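You operate a simulated robot arm through the tools that you are given. There is no shell and no other tool. Be economical: measure what you need, move in short steps, check, and stop when the job is done.

The job below is to be done with a simulated robot arm. You get a single attempt, and the scene is never put back.

TASK
Open the press bench drawer, take the orange disc on the big table top and put it away in the inside of the press bench drawer and shut the drawer again. Take the black-taped packet and put it on the front end of the big table. Fetch the orange-taped packet and set it on the top of the computer desk. Do these in any order. Set down upright: black-taped packet, orange-taped packet.

It is judged by the outcome, as a careful person would: the job done as asked, and still so three seconds after it is handed in. It fails if anything else is knocked over, pushed out of place, dropped, spilled or broken.

THE ROBOT
A 7-joint arm with a vacuum gripper on a trunk, on a base that drives. Base frame: it is fixed to the floor where the robot stands at the start and does not move with it; the origin is under the middle of the robot, x ahead of it, y to its left, z up. Units: mm, degrees, N and s.
Its first joint turns from -115.0 to 115.0 degrees. Places, roughly: black-taped packet [-4750, 1000, 750]; front end of the big table [-2400, -2700, 800]; inside of the press bench drawer [700, 100, 700]; orange disc [-2500, -4500, 750]; orange-taped packet [-5500, -7000, 750]; press bench drawer [700, 100, 700]; top of the computer desk [-4300, -9100, 700]. Payload 2.55 kg.
Tool frame: the origin (TCP) lies in the middle of the cups' lips, and z points out of the cups. The gripper has 1 cup of 44 mm across, covering 44 by 44 mm (tool x, y); the bellows give 20 mm. With the vacuum on, a cup seals on a smooth face that it is pressed against (1 to 4 N); it does not hold porous or soft things. The pull reaches 55 N.
Orientation is that of the tool frame in the base frame, as a unit quaternion [w, x, y, z]. With the cups facing straight down, the tool's x points along the base's -x, its y along +y and its z along -z.

THE INTERFACE
- The arm moves only by the tool apply_moves. Its argument "increments" is a list that holds one entry, the list of rows, each a list of 7 numbers: the shift along the tool's x, y, z in units of 30 mm (1.0 is 30 mm), then the turn, a rotation vector about the tool's x, y, z in units of 5 degrees (1.0 is 5 degrees), then the vacuum: 1 switches it on, 0 off. In form: [[[tx, ty, tz, rx, ry, rz, vacuum], ...]]. A call has 1 to 12 rows; each row shifts and turns the commanded pose from where the row before left it, along the tool's axes as they then stand. A call with a number of a shift or a turn outside -1 to 1 is refused whole. Each row takes 0.2 s and may step no farther than 50 mm and 8.6 degrees from the row before; otherwise, or with a gripper value out of range, the whole call is refused. A pose out of reach is approached as far as the arm can. The call stops where the force on the tool passes 40 N (or 10 N more than at its start, if that is more) or the arm is blocked; 0.2 s more then pass. The pull builds up within a second once a cup has sealed. Time passes only in rows, and 0.2 s behind the last, so rows that do not move give it time. It gives the time, the measured TCP pose, the force on the tool (base axes) and the pull of the vacuum at its end, in the units of the frame above (readings bear some noise), with the torque about the TCP (base axes, N m) and any sound that the robot's microphone picked up.
- Cameras (640 x 400 px; columns grow to the right, rows downward): "scene" is now at [-2.6, 154.7, 1686.1]; the picture's right is [-0.33, -0.94, 0.00], its down [-0.85, 0.30, -0.44] and it looks along [0.41, -0.15, -0.90] (base axes); focal length 284 px, centre (320, 200). "wrist" rides on the gripper at [81, 6, -173] in the tool frame; the picture's right is [-0.08, 1.00, 0.00], its down [-0.89, -0.07, -0.45] and it looks along [-0.44, -0.04, 0.90] (tool axes); focal length 256 px, centre (320, 200). There is no depth. A picture from a camera that has moved, and an enlarged one, comes with that camera's place and axes in the base frame and with its lens.
- capture(camera): a new picture of that camera. No time passes.
- move_column(by): slides the trunk up (or, below 0, down) by that many mm; the arm and the scene camera ride with it, the base frame stays. It gives what a move gives, with no picture.
- roll_base(legs): drives the robot by 1 to 6 legs, each [ahead, left, turn to the left] in mm, mm and degrees, along the robot's own axes; the way and the turn of a leg run together, so that a leg with both is an arc; at most 1500 mm and 180 degrees a leg. The arm and the cameras ride along, it lands a little off, and it stops where it bumps. It gives what a move gives.
- pan_tilt(pan, tilt): turns the head with the scene camera to pan (to the left, within 155 degrees either way) and tilt (down, from -29 to 69), counted from straight ahead of the robot. It gives what a move gives.
- enlarge(camera, box): a new picture of the part [left, top, right, bottom] of that camera's present view, enlarged. No time passes.
- hand_in(): hands the job in; it is judged then, once.

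Go step by step. Nothing tells you exact positions but the pictures and the camera data: compare them with the known pose of the tool, close in by small moves and look again before you grip or let go. The budget is 165 turns and 112 pictures, counting those below and the enlarged ones. Unless the task says otherwise, let go and move clear before handing in, and close with one line.

The tools are called after "Call:" as a command line: name --argument value ..., lists and objects as JSON in quotes. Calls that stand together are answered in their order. apply_moves: Moves the arm, as the interface text tells. Its arguments: {"type":"object","properties":{"increments":{"type":"array","items":{"type":"array","items":{"type":"array","items":{"type":"number"}}}}},"required":["increments"]} The other tools are called the same way: move_column (by) slides the trunk up or down; roll_base (legs) drives the base; pan_tilt (pan, tilt) turns the head that bears the scene camera; capture (camera) takes a picture; enlarge (camera, box) takes an enlarged picture of a part of a camera's view; hand_in () hands the job in.

At the start:

```text
t: 0.0
eef_pos: [469.4, 14.1, 881.5]
orientation: [0.0, 0.0, 1.0, 0.0]
contact_force: [-0.5, 0.7, -0.2]
wrist_torque: [0.02, -0.01, 0.02]
pull: 0.1
trunk travel left (down, up): [-800.0, 190.0]
robot x, y, heading: [-2.1, 0.2, 0.1]
head pan, tilt: [-19.5, 64.0]
```

scene: 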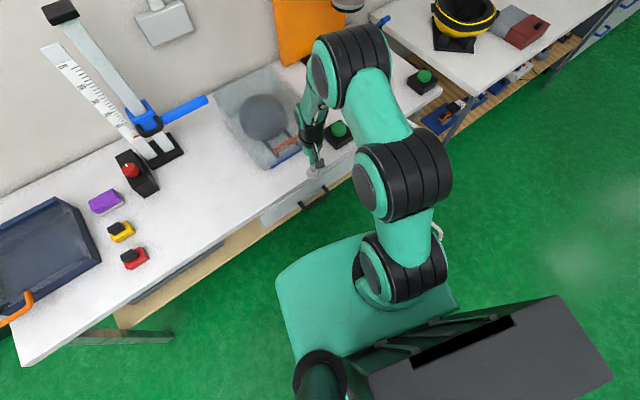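
wrist: 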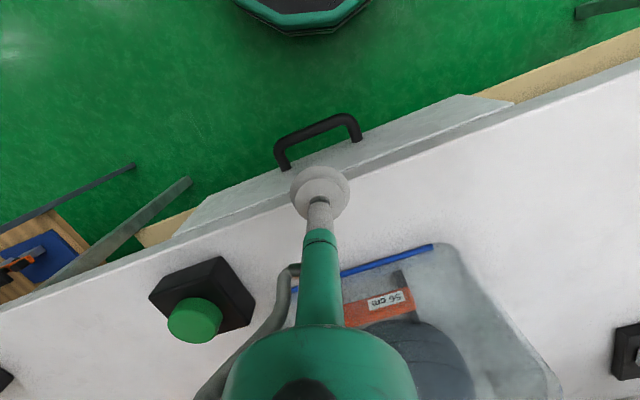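

I see the press bench in front, its edge turned about 20° to me, with the drawer and its handle just below my tool. First I look at the drawer and the surroundings.

Call:
enlarge --camera "wrist" --box '[140, 60, 540, 310]'

Call:
pan_tilt --pan -100 --tilt 20

Call:
capture --camera "scene"

Call:
pan_tilt --pan -150 --tilt 20

Call:
capture --camera "scene"

Call:
pan_tilt --pan 150 --tilt 20

Call:
capture --camera "scene"

```text
1.60 times, centred on (340, 185) of wrist
camera zoom: at [390.2, 20.9, 1054.0], right [0.08, 1.0, 0.0], down [0.89, -0.07, 0.45], along [0.44, -0.04, -0.9], focal length 410 px, centre (288, 224)
```

zoom: 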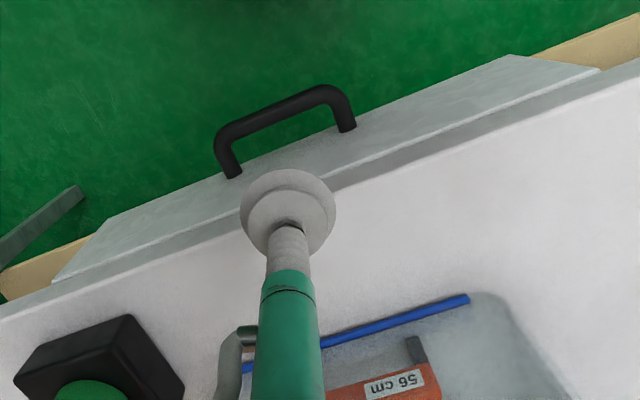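

```text
t: 1.5
eef_pos: [469.9, 14.2, 881.8]
orientation: [0.0, 0.0, 1.0, -0.001]
contact_force: [0.3, 0.4, 0.4]
wrist_torque: [-0.05, 0.02, -0.01]
pull: 0.0
trunk travel left (down, up): [-800.0, 190.0]
robot x, y, heading: [-2.9, -0.9, -0.2]
head pan, tilt: [-100.0, 20.0]
```

```text
108 pictures are left
camera scene: at [-77.1, 83.6, 1748.7], right [-0.98, 0.17, 0.0], down [0.06, 0.34, -0.94], along [-0.16, -0.93, -0.34], focal length 284 px, centre (320, 200)
```

scene: 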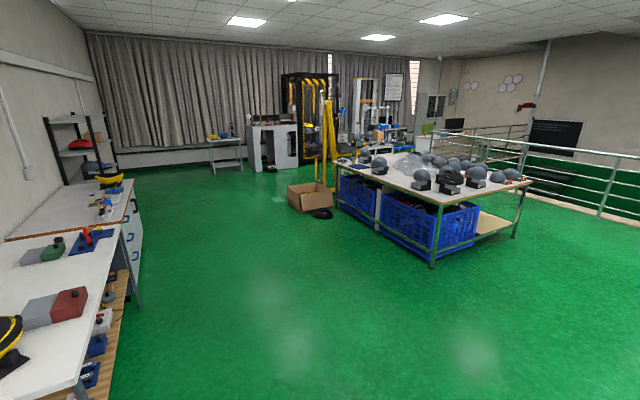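

```text
t: 2.7
eef_pos: [469.3, 14.5, 881.6]
orientation: [0.0, 0.0, 1.0, 0.0]
contact_force: [-0.2, -0.8, -0.4]
wrist_torque: [-0.03, -0.01, 0.03]
pull: 0.1
trunk travel left (down, up): [-800.0, 190.0]
robot x, y, heading: [-1.9, 0.7, 0.2]
head pan, tilt: [-150.0, 20.0]
```

```text
107 pictures are left
camera scene: at [-141.6, 128.7, 1748.7], right [-0.5, 0.87, 0.0], down [0.3, 0.17, -0.94], along [-0.81, -0.47, -0.34], focal length 284 px, centre (320, 200)
```

scene: 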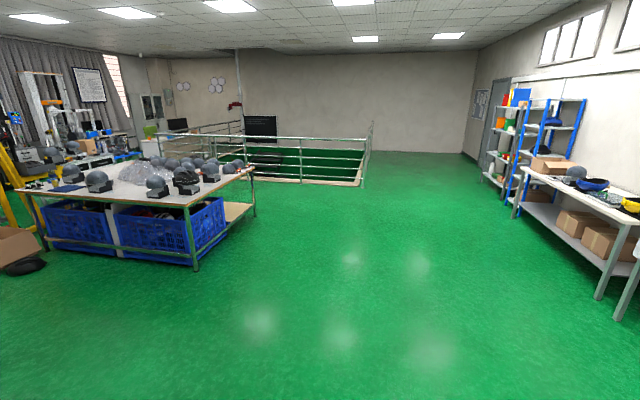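

```text
t: 6.8
eef_pos: [470.1, 14.2, 881.9]
orientation: [-0.001, 0.0, 1.0, 0.001]
contact_force: [0.8, 0.3, -0.1]
wrist_torque: [0.02, 0.02, -0.02]
pull: 0.0
trunk travel left (down, up): [-800.0, 190.0]
robot x, y, heading: [0.9, 2.3, -0.1]
head pan, tilt: [150.0, 20.0]
```

```text
106 pictures are left
camera scene: at [-141.6, 221.9, 1748.7], right [0.5, 0.87, 0.0], down [0.3, -0.17, -0.94], along [-0.81, 0.47, -0.34], focal length 284 px, centre (320, 200)
```

scene: 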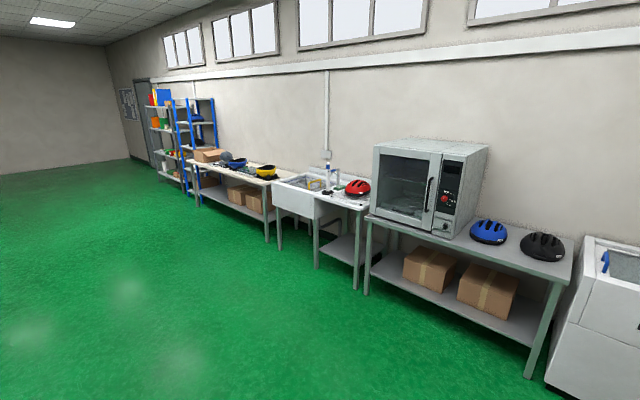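

The drawer front faces about (-0.94,-0.34). I back off square to it, turn to face it, and look at the front.

Call:
roll_base --legs '[[-304, -277, 0], [0, 0, 19]]'

Call:
pan_tilt --pan 0 --tilt 50

Call:
capture --camera "scene"

Call:
capture --camera "wrist"

```text
t: 10.4
eef_pos: [137.1, -111.5, 882.0]
orientation: [0.0, -0.164, 0.986, 0.0]
contact_force: [1.0, -0.2, -0.2]
wrist_torque: [0.02, 0.0, 0.02]
pull: 0.1
trunk travel left (down, up): [-800.0, 190.0]
robot x, y, heading: [-304.9, -279.0, 18.9]
head pan, tilt: [150.0, 20.0]
```

```text
t: 12.8
eef_pos: [138.4, -112.1, 882.1]
orientation: [0.0, -0.164, 0.986, 0.001]
contact_force: [-0.4, -0.2, 0.1]
wrist_torque: [-0.02, -0.01, 0.0]
pull: 0.1
trunk travel left (down, up): [-800.0, 190.0]
robot x, y, heading: [-304.4, -272.9, 18.8]
head pan, tilt: [0.0, 50.0]
```

```text
105 pictures are left
camera scene: at [-345.1, -106.1, 1703.2], right [0.32, -0.95, 0.0], down [-0.72, -0.25, -0.64], along [0.61, 0.21, -0.77], focal length 284 px, centre (320, 200)
```

scene: 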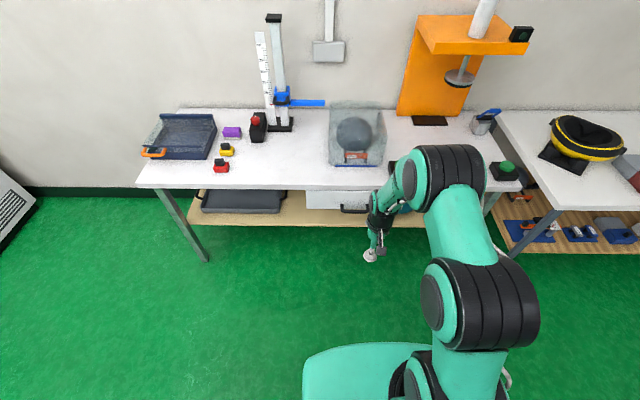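

```text
104 pictures are left
camera wrist: at [59.6, -131.6, 1054.0], right [-0.25, 0.97, 0.0], down [0.87, 0.22, 0.45], along [0.43, 0.11, -0.9], focal length 256 px, centre (320, 200)
```

wrist: 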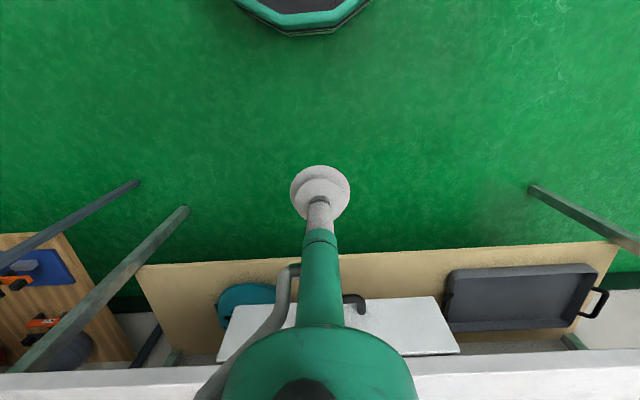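

The bench is now square to me. Enlarging the drawer front to measure it.

Call:
enlarge --camera "scene" --box '[260, 150, 460, 275]'

Call:
enlarge --camera "wrist" --box '[200, 240, 480, 400]'

```text
3.20 times, centred on (360, 212) of scene
camera zoom: at [-345.1, -106.1, 1703.2], right [0.32, -0.95, 0.0], down [-0.72, -0.25, -0.64], along [0.61, 0.21, -0.77], focal length 909 px, centre (192, 160)
```

zoom: 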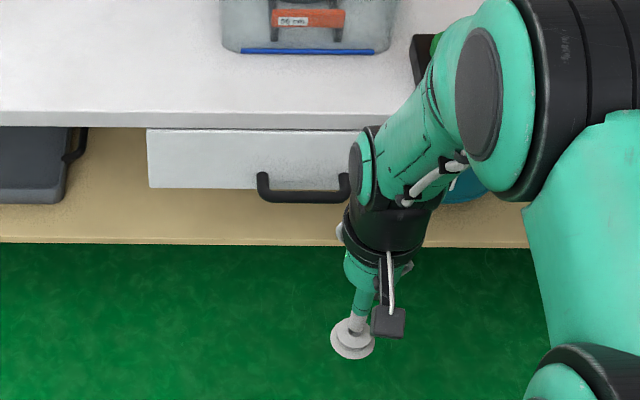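

```text
2.29 times, centred on (340, 320) of wrist
camera zoom: at [59.6, -131.6, 1054.0], right [-0.25, 0.97, 0.0], down [0.87, 0.22, 0.45], along [0.43, 0.11, -0.9], focal length 585 px, centre (274, -74)
```

zoom: 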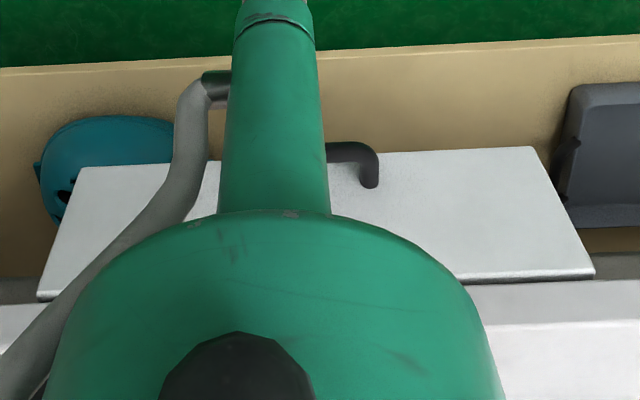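

The drawer front spans about z 632–760, its plane lies ~860 mm ahead of my axis, and the handle sits low in the middle. I'll suck the face left of the handle with the tool horizontal. First I shift left and tilt the tool.

Call:
roll_base --legs '[[0, 115, 0]]'

Call:
apply_moves --increments '[[[-1, 0, 0, 0, 0, 0, 0], [-1, 0, 0, 0, 0, 0, 0], [-1, 0, 0, 0, -1, 0, 0], [0, 0, 0, 0, -1, 0, 0], [0, 0, 0, 0, -1, 0, 0], [0, 0, 0, 0, -1, 0, 0], [0, 0, 0, 0, -1, 0, 0], [0, 0, 0, 0, -1, 0, 0], [0, 0, 0, 0, -1, 0, 0], [0, 0, 0, 0, -1, 0, 0], [0, 0, 0, 0, -1, 0, 0]]]'

Call:
apply_moves --increments '[[[0, 0, 0, 0, -1, 0, 0], [0, 0, 0, 0, -1, 0, 0], [0, 0, 0, 0, -1, 0, 0], [0, 0, 0, 0, -1, 0, 0], [0, 0, 0, 0, -1, 0, 0], [0, 0, 0, 0, -1, 0, 0], [0, 0, 0, 0, -1, 0, 0], [0, 0, 0, 0, -1, 0, 0], [0, 0, 0, 0, -1, 0, 0]]]'

Call:
capture --camera "scene"

Call:
capture --camera "wrist"

```text
t: 14.0
eef_pos: [99.9, -1.7, 881.9]
orientation: [0.0, -0.165, 0.986, -0.001]
contact_force: [-0.9, 0.7, -0.7]
wrist_torque: [-0.02, -0.02, 0.01]
pull: 0.1
trunk travel left (down, up): [-800.0, 190.0]
robot x, y, heading: [-340.5, -165.2, 19.1]
head pan, tilt: [0.0, 50.0]
```

```text
t: 16.4
eef_pos: [186.9, 26.6, 882.4]
orientation: [0.378, -0.152, 0.911, 0.063]
contact_force: [0.6, 0.0, -0.6]
wrist_torque: [-0.02, -0.01, 0.0]
pull: 0.2
out of reach, approached as far as the arm can: row 9
trunk travel left (down, up): [-800.0, 190.0]
robot x, y, heading: [-340.1, -168.7, 19.1]
head pan, tilt: [0.0, 50.0]
```

```text
t: 18.4
eef_pos: [184.5, 27.6, 881.9]
orientation: [0.698, -0.117, 0.697, 0.117]
contact_force: [-0.2, -0.3, 0.2]
wrist_torque: [0.03, 0.0, 0.03]
pull: 0.0
trunk travel left (down, up): [-800.0, 190.0]
robot x, y, heading: [-339.5, -169.5, 19.0]
head pan, tilt: [0.0, 50.0]
```

```text
101 pictures are left
camera scene: at [-382.1, 3.8, 1703.2], right [0.32, -0.95, 0.0], down [-0.72, -0.25, -0.64], along [0.61, 0.21, -0.77], focal length 284 px, centre (320, 200)
```

scene: 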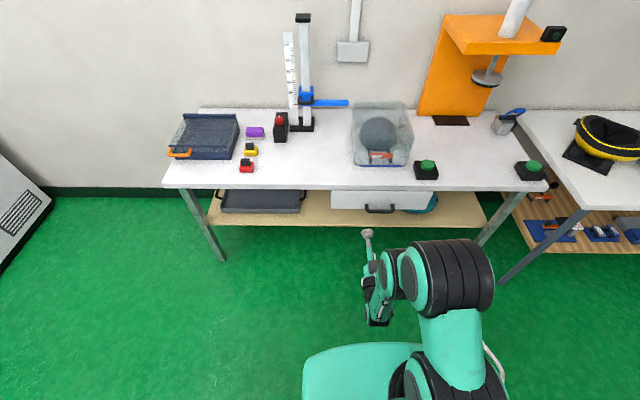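

```text
100 pictures are left
camera wrist: at [20.8, -22.3, 800.8], right [-0.32, 0.94, 0.08], down [-0.4, -0.21, 0.89], along [0.86, 0.26, 0.45], focal length 256 px, centre (320, 200)
```

wrist: 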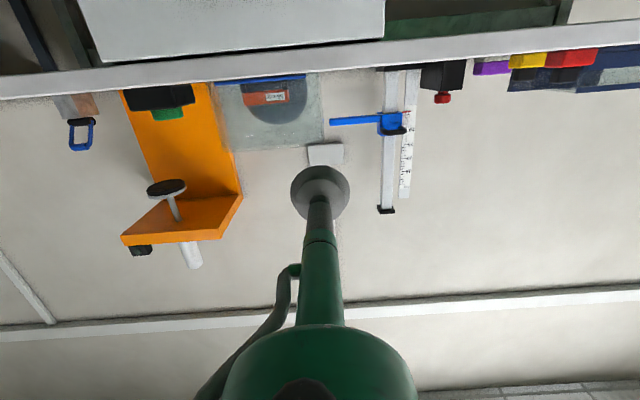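

Tool is horizontal and square to the face. I lower the trunk to drawer height and look with the wrist camera.

Call:
move_column --by -172

Call:
capture --camera "wrist"

Call:
capture --camera "scene"

```text
t: 20.3
eef_pos: [182.9, 26.6, 709.5]
orientation: [0.697, -0.116, 0.698, 0.116]
contact_force: [-0.1, -0.6, 0.0]
wrist_torque: [0.0, 0.01, -0.02]
pull: 0.1
trunk travel left (down, up): [-628.0, 362.0]
robot x, y, heading: [-344.0, -169.2, 18.8]
head pan, tilt: [0.0, 50.0]
```

```text
99 pictures are left
camera wrist: at [20.1, -22.7, 628.9], right [-0.32, 0.94, 0.08], down [-0.4, -0.21, 0.89], along [0.86, 0.26, 0.44], focal length 256 px, centre (320, 200)
```

wrist: 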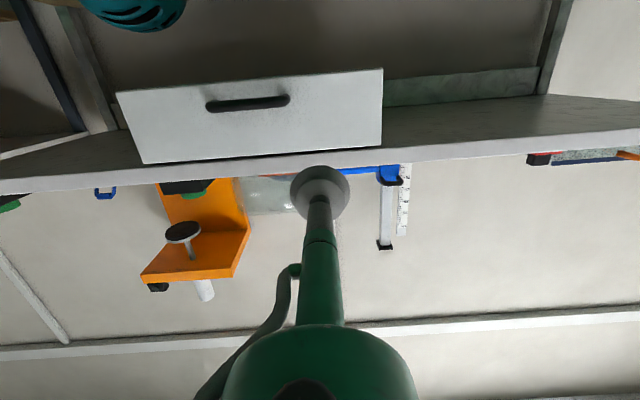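

```text
98 pictures are left
camera scene: at [-382.7, 3.5, 1531.2], right [0.32, -0.95, 0.0], down [-0.72, -0.25, -0.64], along [0.61, 0.21, -0.77], focal length 284 px, centre (320, 200)
```

scene: 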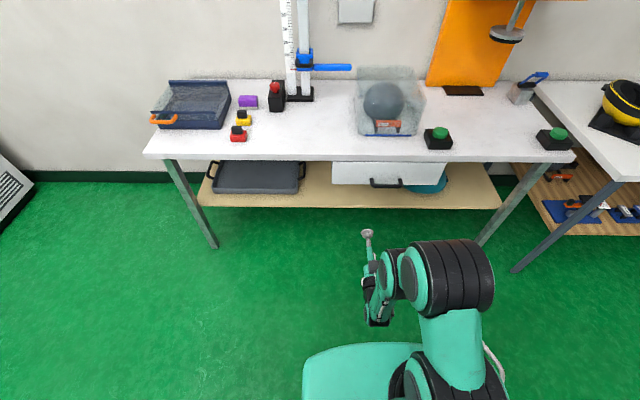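

Face z is 632–759, the cup aims 45 mm clear of the handle's end at z 710. I drive up and then press on gently.

Call:
roll_base --legs '[[260, 0, 0]]'

Call:
apply_moves --increments '[[[0, 0, 0.4, 0, 0, 0, 1], [0, 0, 0.3, 0, 0, 0, 1], [0, 0, 0.2, 0, 0, 0, 1], [0, 0, 0.2, 0, 0, 0, 1]]]'

Call:
capture --camera "wrist"

```text
t: 22.2
eef_pos: [429.1, 110.7, 708.6]
orientation: [0.697, -0.117, 0.698, 0.117]
contact_force: [0.4, 0.4, -0.2]
wrist_torque: [0.04, 0.02, -0.01]
pull: 0.1
trunk travel left (down, up): [-628.0, 362.0]
robot x, y, heading: [-94.2, -85.1, 19.1]
head pan, tilt: [0.0, 50.0]
```

```text
t: 23.2
eef_pos: [459.6, 122.5, 709.6]
orientation: [0.698, -0.115, 0.697, 0.116]
contact_force: [0.4, 0.6, 0.4]
wrist_torque: [0.0, 0.0, 0.0]
pull: 0.0
trunk travel left (down, up): [-628.0, 362.0]
robot x, y, heading: [-97.9, -82.7, 18.9]
head pan, tilt: [0.0, 50.0]
```

```text
97 pictures are left
camera wrist: at [295.4, 71.7, 628.7], right [-0.32, 0.94, 0.08], down [-0.4, -0.21, 0.89], along [0.86, 0.26, 0.44], focal length 256 px, centre (320, 200)
```

wrist: 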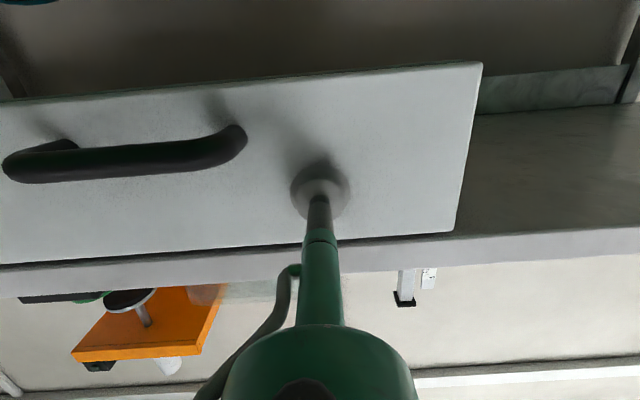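

Well aligned with the face, nearly in contact. I advance in small steps until it seals.

Call:
apply_moves --increments '[[[0, 0, 0.15, 0, 0, 0, 1], [0, 0, 0.15, 0, 0, 0, 1], [0, 0, 0.15, 0, 0, 0, 1], [0, 0, 0, 0, 0, 0, 1], [0, 0, 0, 0, 0, 0, 1]]]'

```text
t: 24.4
eef_pos: [469.9, 124.2, 711.1]
orientation: [0.698, -0.117, 0.696, 0.117]
contact_force: [-13.3, -3.0, 13.4]
wrist_torque: [-0.01, 0.23, -0.52]
pull: 54.7
trunk travel left (down, up): [-628.0, 362.0]
robot x, y, heading: [-93.4, -85.7, 18.8]
head pan, tilt: [0.0, 50.0]
```

Sealed. I pull a little with the arm, then by the base.

Call:
apply_moves --increments '[[[0, 0, -0.3, 0, 0, 0, 1], [0, 0, -0.5, 0, 0, 0, 1], [0, 0, -0.5, 0, 0, 0, 1], [0, 0, -0.5, 0, 0, 0, 1]]]'

Call:
capture --camera "wrist"

```text
t: 25.4
eef_pos: [420.9, 108.7, 711.9]
orientation: [0.699, -0.116, 0.696, 0.116]
contact_force: [-1.6, 2.7, 13.0]
wrist_torque: [-0.23, 0.19, -0.4]
pull: 54.8
trunk travel left (down, up): [-628.0, 362.0]
robot x, y, heading: [-97.9, -87.1, 19.2]
head pan, tilt: [0.0, 50.0]
```

```text
96 pictures are left
camera wrist: at [256.3, 58.8, 629.8], right [-0.32, 0.94, 0.08], down [-0.4, -0.21, 0.89], along [0.86, 0.26, 0.45], focal length 256 px, centre (320, 200)
```

wrist: 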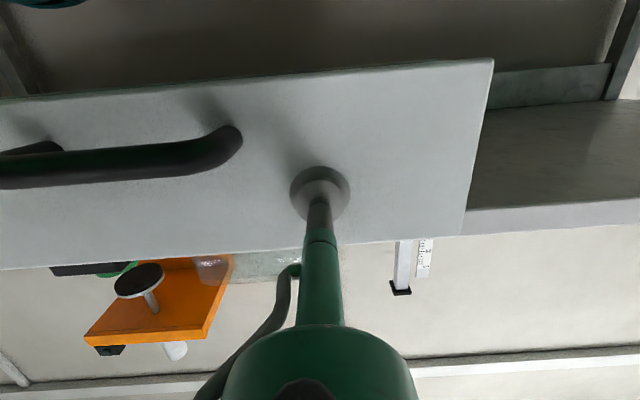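

The drawer slides with it. Pulling further by rolling back.

Call:
roll_base --legs '[[-200, 0, 0]]'

Call:
capture --camera "scene"

```text
t: 27.0
eef_pos: [230.2, 44.9, 710.0]
orientation: [0.698, -0.118, 0.696, 0.117]
contact_force: [-5.9, 19.5, 12.8]
wrist_torque: [-0.12, 0.13, -0.5]
pull: 54.9
trunk travel left (down, up): [-628.0, 362.0]
robot x, y, heading: [-287.5, -149.9, 18.8]
head pan, tilt: [0.0, 50.0]
```

```text
95 pictures are left
camera scene: at [-331.3, 24.3, 1530.8], right [0.32, -0.95, 0.0], down [-0.72, -0.25, -0.64], along [0.61, 0.21, -0.77], focal length 284 px, centre (320, 200)
```

scene: 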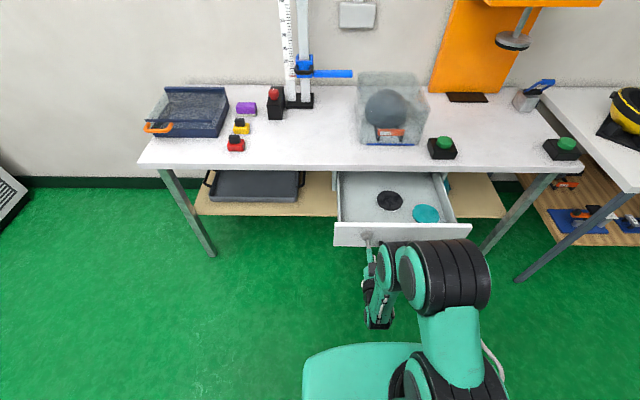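

The drawer is open about 250 mm, with a free left half (a black and a teal disc lie right). I let go and back away, then return the tool to pointing down.

Call:
apply_moves --increments '[[[0, 0, 0, 0, 0, 0, 0], [0, 0, 0, 0, 0, 0, 0], [0, 0, 0, 0, 0, 0, 0], [0, 0, -0.3, 0, 0, 0, 0], [0, 0, -1, 0, 0, 0, 0]]]'

Call:
roll_base --legs '[[-500, 0, 0]]'

Call:
move_column --by 172

Call:
apply_moves --increments '[[[0, 0, 0, 0, 1, 0, 0], [0, 0, 0, 0, 1, 0, 0], [0, 0, 0, 0, 1, 0, 0], [0, 0, 0, 0, 1, 0, 0], [0, 0, 0, 0, 1, 0, 0], [0, 0, 0, 0, 1, 0, 0], [0, 0, 0, 0, 1, 0, 0], [0, 0, 0, 0, 1, 0, 0], [0, 0, 0, 0, 1, 0, 0]]]'

Call:
apply_moves --increments '[[[0, 0, 0, 0, 1, 0, 0], [0, 0, 0, 0, 1, 0, 0], [0, 0, 0, 0, 1, 0, 0], [0, 0, 0, 0, 1, 0, 0], [0, 0, 0, 0, 1, 0, 0], [0, 0, 0, 0, 1, 0, 0], [0, 0, 0, 0, 1, 0, 0], [0, 0, 0, 0, 1, 0, 0], [0, 0, 0, 0, 1, 0, 0]]]'

Call:
capture --camera "scene"

```text
t: 28.2
eef_pos: [195.1, 32.8, 709.3]
orientation: [0.698, -0.118, 0.697, 0.118]
contact_force: [0.3, -0.3, 0.6]
wrist_torque: [0.01, -0.03, 0.02]
pull: 0.0
trunk travel left (down, up): [-628.0, 362.0]
robot x, y, heading: [-284.5, -146.3, 18.9]
head pan, tilt: [0.0, 50.0]
```

```text
t: 31.1
eef_pos: [-277.5, -128.5, 711.0]
orientation: [0.698, -0.119, 0.697, 0.119]
contact_force: [0.2, -1.1, 0.2]
wrist_torque: [-0.03, 0.01, -0.02]
pull: 0.1
trunk travel left (down, up): [-628.0, 362.0]
robot x, y, heading: [-757.8, -306.9, 19.0]
head pan, tilt: [0.0, 50.0]
```

```text
t: 33.0
eef_pos: [-277.8, -128.5, 880.9]
orientation: [0.698, -0.118, 0.696, 0.119]
contact_force: [0.5, 0.1, -0.2]
wrist_torque: [-0.02, 0.02, -0.01]
pull: 0.1
trunk travel left (down, up): [-800.0, 190.0]
robot x, y, heading: [-757.6, -309.9, 18.8]
head pan, tilt: [0.0, 50.0]
```

```text
t: 35.0
eef_pos: [-279.2, -128.8, 882.2]
orientation: [0.378, -0.155, 0.911, 0.064]
contact_force: [0.6, -0.2, -1.0]
wrist_torque: [-0.04, 0.01, 0.01]
pull: 0.0
trunk travel left (down, up): [-800.0, 190.0]
robot x, y, heading: [-759.9, -310.0, 18.8]
head pan, tilt: [0.0, 50.0]
```

```text
t: 37.0
eef_pos: [-277.3, -128.9, 881.2]
orientation: [-0.001, -0.167, 0.986, 0.0]
contact_force: [0.0, -0.5, -0.7]
wrist_torque: [0.03, 0.04, 0.01]
pull: 0.0
out of reach, approached as far as the arm can: row 6
trunk travel left (down, up): [-800.0, 190.0]
robot x, y, heading: [-757.0, -311.4, 19.1]
head pan, tilt: [0.0, 50.0]
```

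```text
94 pictures are left
camera scene: at [-799.9, -139.2, 1703.1], right [0.33, -0.95, 0.0], down [-0.72, -0.25, -0.64], along [0.61, 0.21, -0.77], focal length 284 px, centre (320, 200)
```

scene: 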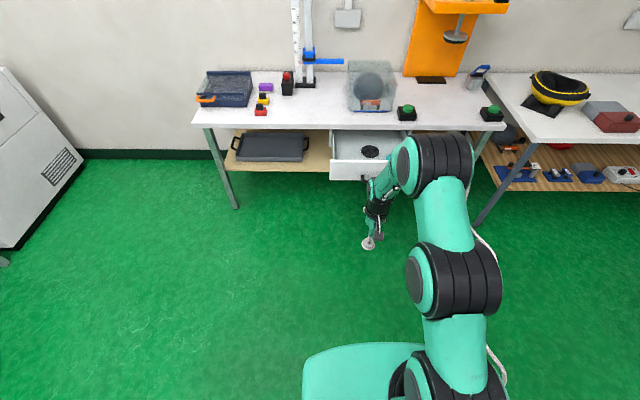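

Next is the orange disc near the west side of the big table. My heading already matches the table's, so I roll backwards to west of it, then slide right, looking first.

Call:
roll_base --legs '[[-1400, 0, 0], [-1300, 0, 0], [-1100, 0, 0], [0, -900, 0]]'

Call:
pan_tilt --pan -70 --tilt 30

Call:
capture --camera "scene"

```text
t: 59.7
eef_pos: [-3564.4, -2233.8, 882.8]
orientation: [0.0, -0.168, 0.986, 0.0]
contact_force: [0.3, -0.5, 0.4]
wrist_torque: [0.02, 0.03, -0.02]
pull: 0.0
trunk travel left (down, up): [-800.0, 190.0]
robot x, y, heading: [-4043.3, -2417.7, 18.9]
head pan, tilt: [0.0, 50.0]
```

```text
t: 61.1
eef_pos: [-3565.9, -2234.0, 882.0]
orientation: [0.001, -0.167, 0.986, 0.0]
contact_force: [0.2, 0.5, 0.0]
wrist_torque: [0.0, 0.0, 0.0]
pull: 0.0
trunk travel left (down, up): [-800.0, 190.0]
robot x, y, heading: [-4045.2, -2418.2, 18.8]
head pan, tilt: [-70.0, 30.0]
```

```text
93 pictures are left
camera scene: at [-4103.3, -2340.5, 1732.7], right [-0.78, -0.63, 0.0], down [-0.32, 0.39, -0.87], along [0.55, -0.67, -0.5], focal length 284 px, centre (320, 200)
```

scene: 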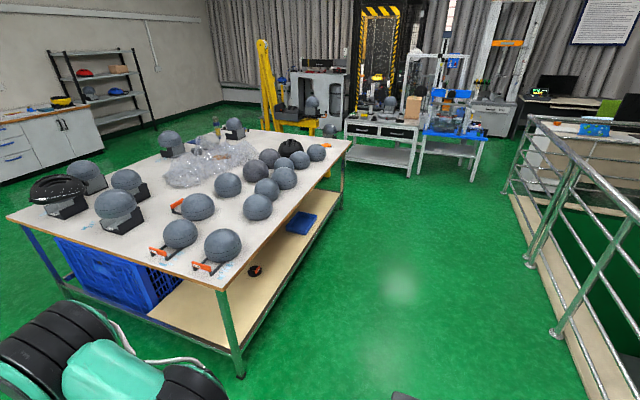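

No orange disc seen at once; I enlarge the far right corner of the table.

Call:
enlarge --camera "scene" --box '[150, 100, 390, 250]'

```text
2.67 times, centred on (270, 175) of scene
camera zoom: at [-4103.3, -2340.5, 1732.7], right [-0.78, -0.63, 0.0], down [-0.32, 0.39, -0.87], along [0.55, -0.67, -0.5], focal length 758 px, centre (453, 267)
```

zoom: 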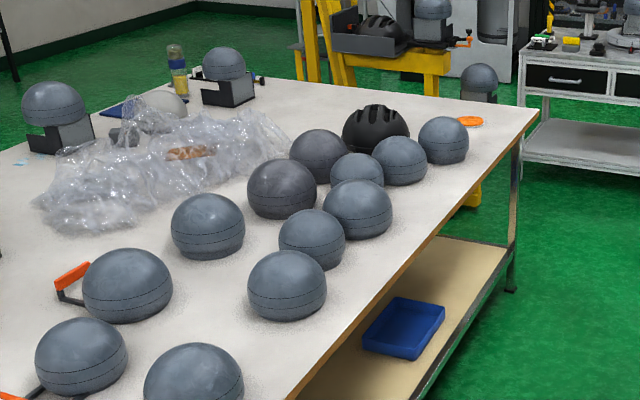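

The orange disc lies near (-2430,-4470), ~220 mm in from the west edge. I slide along the table 650 mm off the edge and then look again.

Call:
roll_base --legs '[[0, -1300, 0], [0, -1170, 0]]'

Call:
pan_tilt --pan 0 --tilt 45

Call:
capture --camera "scene"

```text
t: 73.2
eef_pos: [-2744.6, -4576.6, 881.6]
orientation: [0.001, -0.171, 0.985, 0.0]
contact_force: [0.2, 0.3, -0.4]
wrist_torque: [0.01, 0.02, 0.01]
pull: 0.0
trunk travel left (down, up): [-800.0, 190.0]
robot x, y, heading: [-3224.2, -4760.5, 19.3]
head pan, tilt: [-70.0, 30.0]
```

```text
t: 74.7
eef_pos: [-2744.1, -4575.8, 882.0]
orientation: [0.0, -0.172, 0.985, 0.0]
contact_force: [-0.2, 0.5, 0.2]
wrist_torque: [-0.04, -0.02, -0.02]
pull: 0.0
trunk travel left (down, up): [-800.0, 190.0]
robot x, y, heading: [-3223.5, -4763.0, 19.3]
head pan, tilt: [0.0, 45.0]
```

```text
91 pictures are left
camera scene: at [-3263.0, -4589.6, 1710.1], right [0.33, -0.94, 0.0], down [-0.67, -0.23, -0.71], along [0.67, 0.23, -0.71], focal length 284 px, centre (320, 200)
```

scene: 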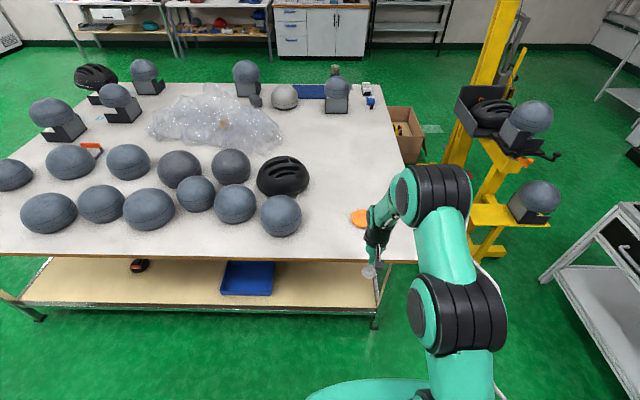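

Disc seen at about (-2430,-4495). I drive ahead 205 and reach out above it, then check with the wrist camera.

Call:
roll_base --legs '[[205, -24, 0]]'

Call:
apply_moves --increments '[[[-1, 0, 0, 0, 0, 0, 0], [-1, 0, 0, 0, 0, 0, 0], [-0.6, 0, 0, 0, 0, 0, 0]]]'

Call:
capture --camera "wrist"

```text
t: 76.3
eef_pos: [-2541.5, -4529.0, 880.8]
orientation: [0.0, -0.172, 0.985, 0.0]
contact_force: [-0.3, -0.3, -0.1]
wrist_torque: [-0.01, 0.02, -0.01]
pull: 0.0
trunk travel left (down, up): [-800.0, 190.0]
robot x, y, heading: [-3018.3, -4717.2, 19.4]
head pan, tilt: [0.0, 45.0]
```

```text
t: 77.1
eef_pos: [-2468.6, -4503.1, 882.0]
orientation: [0.0, -0.172, 0.985, -0.001]
contact_force: [0.7, 0.5, -0.1]
wrist_torque: [-0.01, -0.01, -0.02]
pull: 0.1
trunk travel left (down, up): [-800.0, 190.0]
robot x, y, heading: [-3021.9, -4715.2, 19.7]
head pan, tilt: [0.0, 45.0]
```

```text
90 pictures are left
camera wrist: at [-2545.6, -4524.3, 1055.0], right [-0.26, 0.96, 0.0], down [0.86, 0.24, 0.45], along [0.43, 0.12, -0.9], focal length 256 px, centre (320, 200)
```

wrist: 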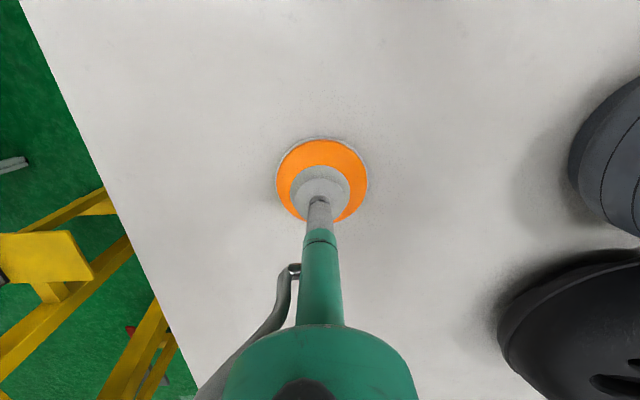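

Disc is ~97 mm wide, about 20 mm ahead of the cup, top near z 800. I shift and descend partway.

Call:
apply_moves --increments '[[[-0.65, 0, 0.4, 0, 0, 0, 0], [0, 0, 1, 0, 0, 0, 0]]]'

Call:
capture --camera "wrist"

```text
t: 77.7
eef_pos: [-2449.6, -4495.2, 841.7]
orientation: [0.001, -0.172, 0.985, 0.0]
contact_force: [0.5, 0.0, 0.2]
wrist_torque: [0.01, 0.01, 0.05]
pull: 0.0
trunk travel left (down, up): [-800.0, 190.0]
robot x, y, heading: [-3020.7, -4715.0, 19.2]
head pan, tilt: [0.0, 45.0]
```

```text
89 pictures are left
camera wrist: at [-2526.9, -4517.2, 1013.2], right [-0.26, 0.96, 0.0], down [0.86, 0.24, 0.45], along [0.43, 0.12, -0.89], focal length 256 px, centre (320, 200)
```

wrist: 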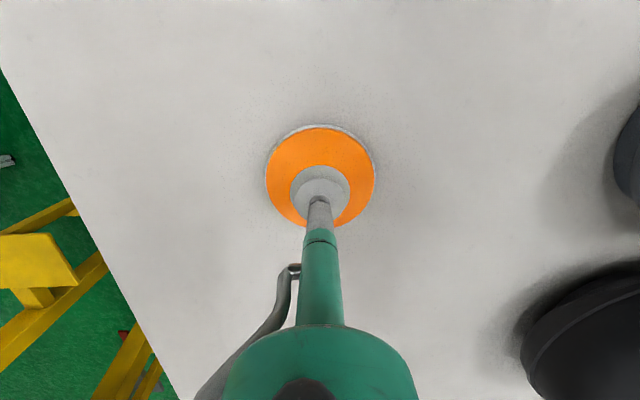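

Centred within a few mm; descending with vacuum on.

Call:
apply_moves --increments '[[[-0.15, 0, 0.8, 0, 0, 0, 1], [0, 0, 0.3, 0, 0, 0, 1], [0, 0, 0.2, 0, 0, 0, 1], [0, 0, 0.15, 0, 0, 0, 1], [0, 0, 0, 0, 0, 0, 1]]]'

```text
t: 78.9
eef_pos: [-2446.6, -4495.0, 796.3]
orientation: [0.001, -0.171, 0.985, -0.001]
contact_force: [-0.1, 0.1, -0.3]
wrist_torque: [-0.04, 0.02, 0.0]
pull: 55.2
trunk travel left (down, up): [-800.0, 190.0]
robot x, y, heading: [-3019.4, -4715.8, 19.5]
head pan, tilt: [0.0, 45.0]
```

Sealed at z 796. Lifting and checking the weight.

Call:
apply_moves --increments '[[[0, 0, -0.5, 0, 0, 0, 1], [0, 0, -1, 0, 0, 0, 1], [0, 0, -1, 0, 0, 0, 1], [0, 0, -1, 0, 0, 0, 1], [1, 0, -0.5, 0, 0, 0, 1], [1, 0, 0, 0, 0, 0, 1], [1, 0, 0, 0, 0, 0, 1], [0.3, 0, 0, 0, 0, 0, 1]]]'

Call:
capture --camera "wrist"

```text
t: 80.7
eef_pos: [-2538.3, -4528.8, 916.0]
orientation: [0.001, -0.172, 0.985, 0.0]
contact_force: [0.6, -0.2, -1.5]
wrist_torque: [-0.04, -0.01, -0.02]
pull: 55.0
trunk travel left (down, up): [-800.0, 190.0]
robot x, y, heading: [-3019.1, -4716.3, 19.5]
head pan, tilt: [0.0, 45.0]
```

```text
88 pictures are left
camera wrist: at [-2616.5, -4550.7, 1088.7], right [-0.26, 0.96, 0.0], down [0.86, 0.24, 0.45], along [0.43, 0.12, -0.89], focal length 256 px, centre (320, 200)
```

wrist: 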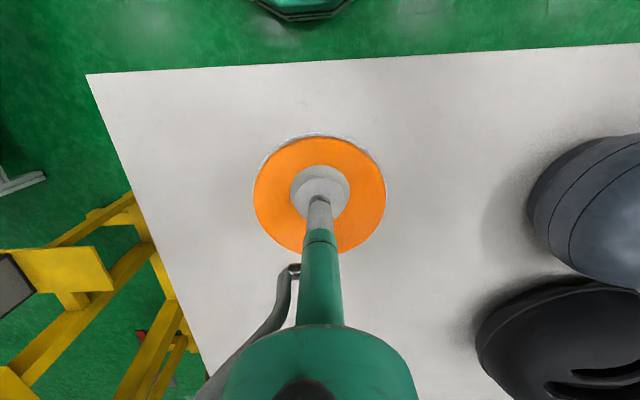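

Disc held. I retrace the way back to the drawer.

Call:
roll_base --legs '[[-225, 0, 0], [0, 1200, 0], [0, 1200, 0], [0, 1035, 0]]'

Call:
roll_base --legs '[[1400, 0, 0], [1400, 0, 0], [1000, 0, 0]]'

Call:
capture --camera "scene"

```text
t: 98.7
eef_pos: [-3912.6, -1362.4, 915.7]
orientation: [0.001, -0.176, 0.984, 0.001]
contact_force: [0.4, -0.8, -1.5]
wrist_torque: [-0.01, 0.06, -0.04]
pull: 54.8
trunk travel left (down, up): [-800.0, 190.0]
robot x, y, heading: [-4392.7, -1554.7, 20.1]
head pan, tilt: [0.0, 45.0]
```

```text
t: 117.0
eef_pos: [-337.3, -118.6, 915.0]
orientation: [0.0, -0.172, 0.985, -0.001]
contact_force: [0.4, 0.3, -1.9]
wrist_torque: [-0.01, 0.02, -0.01]
pull: 54.6
trunk travel left (down, up): [-800.0, 190.0]
robot x, y, heading: [-817.9, -306.6, 19.4]
head pan, tilt: [0.0, 45.0]
```

```text
87 pictures are left
camera scene: at [-857.9, -131.6, 1710.1], right [0.33, -0.94, 0.0], down [-0.67, -0.23, -0.71], along [0.67, 0.23, -0.71], focal length 284 px, centre (320, 200)
```

scene: 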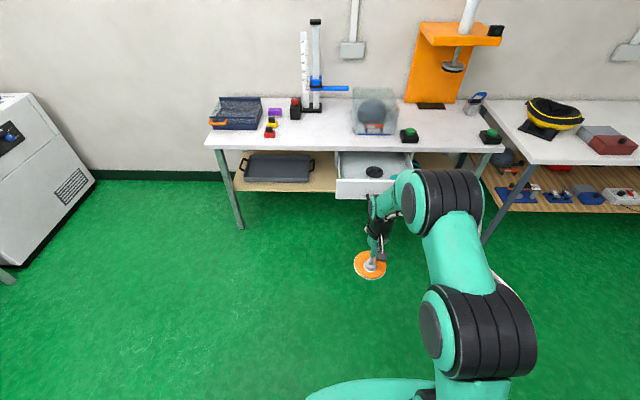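

I drive up close to the open drawer, holding the disc above it.

Call:
roll_base --legs '[[600, -13, 0]]'

Call:
pan_tilt --pan 0 --tilt 55

Call:
capture --camera "wrist"

Call:
capture --camera "scene"

```text
t: 120.4
eef_pos: [228.8, 68.8, 916.2]
orientation: [0.0, -0.172, 0.985, 0.001]
contact_force: [0.0, 0.0, -1.9]
wrist_torque: [0.01, 0.05, 0.0]
pull: 55.2
trunk travel left (down, up): [-800.0, 190.0]
robot x, y, heading: [-248.9, -121.4, 19.4]
head pan, tilt: [0.0, 45.0]
```

```text
t: 121.1
eef_pos: [228.0, 68.5, 916.2]
orientation: [0.0, -0.173, 0.985, 0.001]
contact_force: [-0.6, 0.5, -2.0]
wrist_torque: [0.0, 0.05, 0.01]
pull: 55.1
trunk travel left (down, up): [-800.0, 190.0]
robot x, y, heading: [-252.3, -117.1, 19.7]
head pan, tilt: [0.0, 55.0]
```

```text
86 pictures are left
camera wrist: at [150.2, 47.9, 1088.9], right [-0.27, 0.96, 0.0], down [0.86, 0.24, 0.45], along [0.43, 0.12, -0.89], focal length 256 px, centre (320, 200)
```

wrist: 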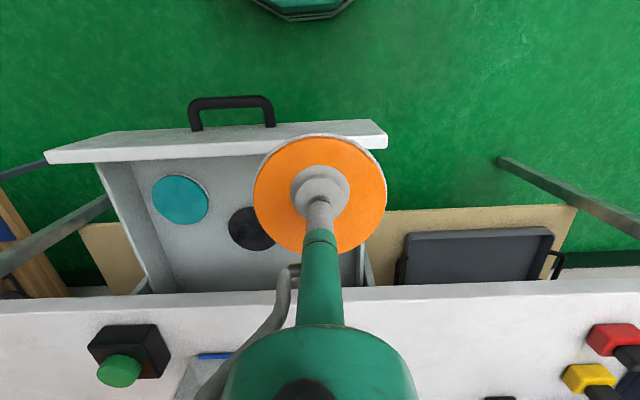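

```text
85 pictures are left
camera scene: at [-302.4, 51.4, 1696.7], right [0.34, -0.94, 0.0], down [-0.77, -0.27, -0.57], along [0.54, 0.19, -0.82], focal length 284 px, centre (320, 200)
```

scene: 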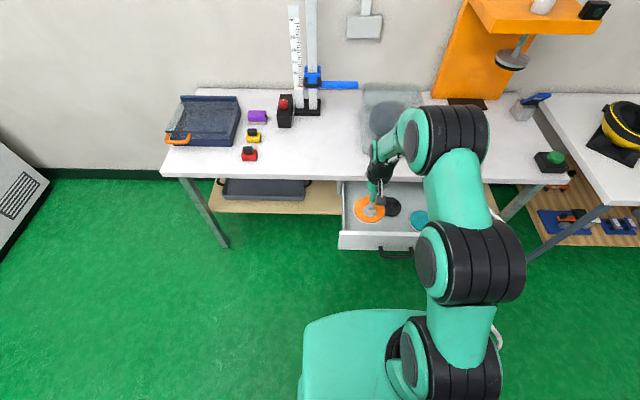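

I move to a spot over the free left half (n≈350, clear of the black disc) and lower with the trunk.

Call:
roll_base --legs '[[60, -18, 0]]'

Call:
apply_moves --increments '[[[-1, 0, 0, 0, 0, 0, 1], [-0.7, 0, 0, 0, 0, 0, 1], [0, 0, 0, 0, 0, 0, 1]]]'

Call:
move_column --by -130

Call:
capture --camera "wrist"

Call:
capture --camera "scene"

```text
t: 122.1
eef_pos: [291.0, 73.0, 915.2]
orientation: [0.0, -0.173, 0.985, -0.001]
contact_force: [-0.1, 0.4, -2.2]
wrist_torque: [0.02, 0.08, 0.02]
pull: 54.5
trunk travel left (down, up): [-800.0, 190.0]
robot x, y, heading: [-190.2, -118.1, 19.5]
head pan, tilt: [0.0, 55.0]
```

```text
t: 122.9
eef_pos: [336.7, 90.3, 917.1]
orientation: [0.0, -0.173, 0.985, 0.0]
contact_force: [-0.4, -0.5, -1.5]
wrist_torque: [-0.05, 0.04, -0.01]
pull: 54.8
trunk travel left (down, up): [-800.0, 190.0]
robot x, y, heading: [-191.5, -113.5, 19.7]
head pan, tilt: [0.0, 55.0]
```

```text
t: 124.5
eef_pos: [337.3, 90.3, 787.8]
orientation: [0.001, -0.173, 0.985, 0.0]
contact_force: [-0.2, -0.2, -1.7]
wrist_torque: [0.0, -0.01, 0.01]
pull: 55.0
trunk travel left (down, up): [-670.0, 320.0]
robot x, y, heading: [-192.6, -112.9, 19.7]
head pan, tilt: [0.0, 55.0]
```

```text
84 pictures are left
camera wrist: at [259.7, 68.7, 959.2], right [-0.27, 0.96, 0.0], down [0.86, 0.24, 0.45], along [0.43, 0.12, -0.89], focal length 256 px, centre (320, 200)
```

wrist: 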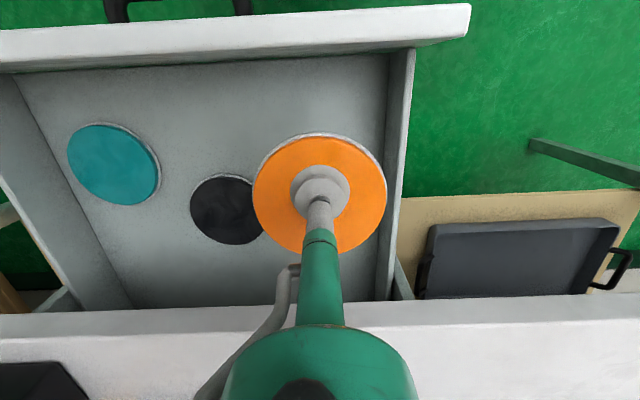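

```text
83 pictures are left
camera scene: at [-240.3, 54.7, 1566.7], right [0.34, -0.94, 0.0], down [-0.77, -0.27, -0.57], along [0.54, 0.19, -0.82], focal length 284 px, centre (320, 200)
```

scene: 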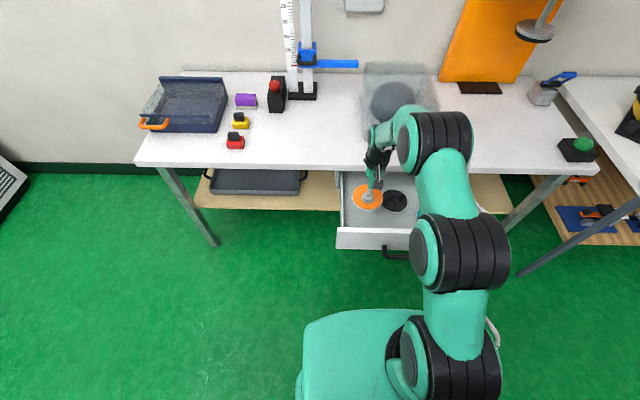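

Clearances are ~30 mm both sides. Lowering further and then stepping down to contact.

Call:
move_column --by -95

Call:
apply_moves --increments '[[[0, 0, 0.3, 0, 0, 0, 1], [0, 0, 0.3, 0, 0, 0, 1], [0, 0, 0.2, 0, 0, 0, 1], [0, 0, 0.2, 0, 0, 0, 1]]]'

Call:
capture --camera "wrist"

```text
t: 125.8
eef_pos: [336.4, 89.7, 691.8]
orientation: [0.001, -0.173, 0.985, 0.0]
contact_force: [-0.2, 0.2, -1.3]
wrist_torque: [0.02, 0.05, 0.0]
pull: 55.0
trunk travel left (down, up): [-575.0, 415.0]
robot x, y, heading: [-191.7, -111.5, 19.7]
head pan, tilt: [0.0, 55.0]
```

```text
t: 126.8
eef_pos: [338.9, 90.4, 665.3]
orientation: [0.004, -0.173, 0.985, 0.0]
contact_force: [-1.0, -1.3, 16.2]
wrist_torque: [-0.03, 0.12, -0.02]
pull: 55.2
trunk travel left (down, up): [-575.0, 415.0]
robot x, y, heading: [-192.3, -114.0, 19.4]
head pan, tilt: [0.0, 55.0]
```

```text
82 pictures are left
camera wrist: at [260.4, 69.0, 836.9], right [-0.27, 0.96, 0.0], down [0.86, 0.24, 0.45], along [0.44, 0.12, -0.89], focal length 256 px, centre (320, 200)
```

wrist: 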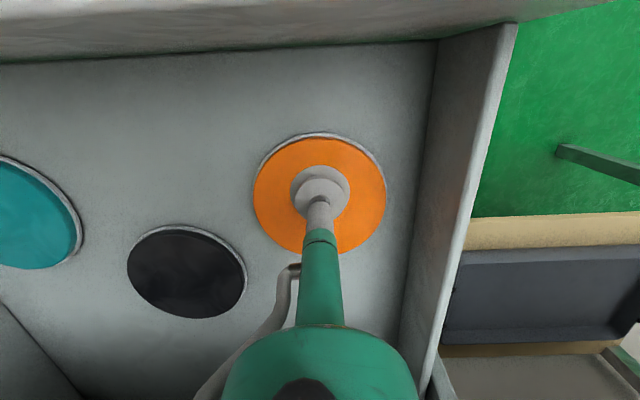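

In contact with the drawer floor (16 N). Releasing and rising.

Call:
apply_moves --increments '[[[0, 0, -0.1, 0, 0, 0, 0], [0, 0, 0, 0, 0, 0, 0], [0, 0, 0, 0, 0, 0, 0], [0, 0, 0, 0, 0, 0, 0], [0, 0, -0.5, 0, 0, 0, 0], [0, 0, -1, 0, 0, 0, 0]]]'

Call:
move_column --by 225

Call:
capture --camera "wrist"

```text
t: 128.2
eef_pos: [336.6, 90.8, 708.9]
orientation: [0.001, -0.173, 0.985, 0.0]
contact_force: [0.1, -0.2, 0.2]
wrist_torque: [0.01, -0.04, 0.0]
pull: 0.1
trunk travel left (down, up): [-575.0, 415.0]
robot x, y, heading: [-188.4, -113.5, 19.6]
head pan, tilt: [0.0, 55.0]
```

```text
t: 130.5
eef_pos: [337.6, 91.0, 934.5]
orientation: [0.0, -0.173, 0.985, 0.0]
contact_force: [-0.2, -0.2, 0.0]
wrist_torque: [-0.03, -0.01, -0.01]
pull: 0.1
trunk travel left (down, up): [-800.0, 190.0]
robot x, y, heading: [-191.1, -114.9, 19.8]
head pan, tilt: [0.0, 55.0]
```

```text
81 pictures are left
camera wrist: at [259.6, 69.4, 1106.9], right [-0.27, 0.96, 0.0], down [0.86, 0.24, 0.45], along [0.43, 0.12, -0.9], focal length 256 px, centre (320, 200)
```

wrist: 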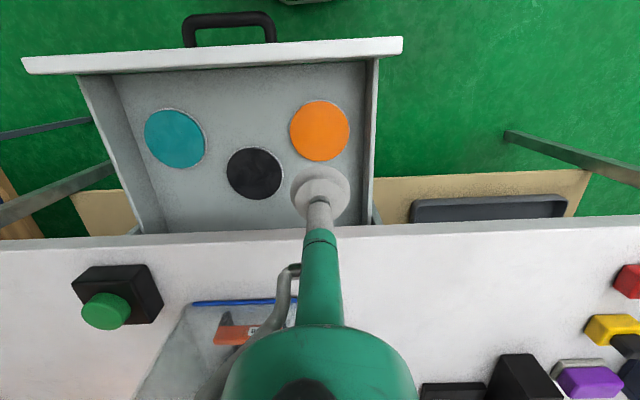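

The orange disc lies flat in the drawer. I back away, tilt the tool horizontal and push the drawer shut at its face.

Call:
roll_base --legs '[[-520, 0, -0.6]]'

Call:
apply_moves --increments '[[[0, 0, 0, 0, -1, 0, 0], [0, 0, 0, 0, -1, 0, 0], [0, 0, 0, 0, -1, 0, 0], [0, 0, 0, 0, -1, 0, 0], [0, 0, 0, 0, -1, 0, 0], [0, 0, 0, 0, -1, 0, 0], [0, 0, 0, 0, -1, 0, 0], [0, 0, 0, 0, -1, 0, 0], [0, 0, 0, 0, -1, 0, 0]]]'

Call:
apply_moves --increments '[[[0, 0, 0, 0, -1, 0, 0], [0, 0, 0, 0, -1, 0, 0], [0, 0, 0, 0, -1, 0, 0], [0, 0, 0, 0, -1, 0, 0], [0, 0, 0, 0, -1, 0, 0], [0, 0, 0, 0, -1, 0, 0], [0, 0, 0, 0, -1, 0, 0], [0, 0, 0, 0, -1, 0, 0], [0, 0, 0, 0, -1, 0, 0]]]'

Call:
move_column --by -225

Call:
capture --camera "wrist"

```text
t: 133.6
eef_pos: [-153.9, -86.7, 935.5]
orientation: [0.001, -0.166, 0.986, 0.0]
contact_force: [0.3, 0.5, 0.7]
wrist_torque: [-0.01, -0.03, -0.02]
pull: 0.0
trunk travel left (down, up): [-800.0, 190.0]
robot x, y, heading: [-681.7, -286.5, 19.1]
head pan, tilt: [0.0, 55.0]
```

```text
t: 135.6
eef_pos: [-151.6, -88.0, 935.7]
orientation: [0.38, -0.155, 0.91, 0.063]
contact_force: [-0.2, 0.2, -1.0]
wrist_torque: [-0.01, -0.01, -0.01]
pull: 0.0
out of reach, approached as far as the arm can: row 8
trunk travel left (down, up): [-800.0, 190.0]
robot x, y, heading: [-683.7, -286.8, 18.9]
head pan, tilt: [0.0, 55.0]
```

```text
t: 137.6
eef_pos: [-153.2, -87.0, 934.4]
orientation: [0.698, -0.118, 0.696, 0.118]
contact_force: [0.9, -0.1, -0.5]
wrist_torque: [0.0, 0.03, 0.01]
pull: 0.1
trunk travel left (down, up): [-800.0, 190.0]
robot x, y, heading: [-679.6, -287.5, 18.8]
head pan, tilt: [0.0, 55.0]
```

```text
t: 139.9
eef_pos: [-152.1, -87.6, 709.7]
orientation: [0.697, -0.118, 0.697, 0.118]
contact_force: [0.2, -0.5, 0.6]
wrist_torque: [-0.05, -0.01, -0.02]
pull: 0.0
trunk travel left (down, up): [-575.0, 415.0]
robot x, y, heading: [-684.2, -290.5, 18.8]
head pan, tilt: [0.0, 55.0]
```

```text
80 pictures are left
camera wrist: at [-316.7, -138.3, 628.8], right [-0.33, 0.94, 0.08], down [-0.4, -0.21, 0.89], along [0.86, 0.26, 0.44], focal length 256 px, centre (320, 200)
```

wrist: 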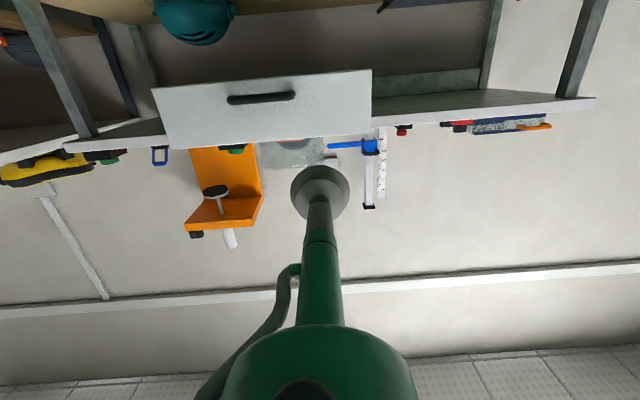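

Aligned with the face left of the handle. Driving forward and pushing.

Call:
roll_base --legs '[[395, 0, 0], [120, 0, 0], [100, 0, 0]]'

Call:
capture --camera "wrist"

```text
t: 144.0
eef_pos: [429.9, 110.4, 709.5]
orientation: [0.697, -0.117, 0.698, 0.117]
contact_force: [0.4, 0.1, -0.1]
wrist_torque: [0.01, -0.03, -0.02]
pull: 0.1
trunk travel left (down, up): [-575.0, 415.0]
robot x, y, heading: [-100.0, -87.4, 18.6]
head pan, tilt: [0.0, 55.0]
```

```text
79 pictures are left
camera wrist: at [266.1, 59.9, 628.4], right [-0.33, 0.94, 0.08], down [-0.4, -0.21, 0.89], along [0.86, 0.26, 0.44], focal length 256 px, centre (320, 200)
```

wrist: 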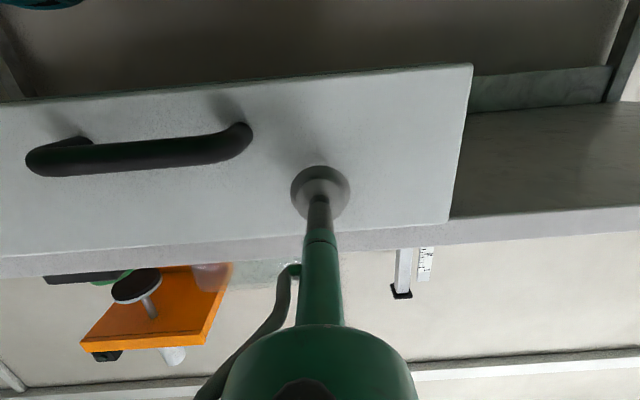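

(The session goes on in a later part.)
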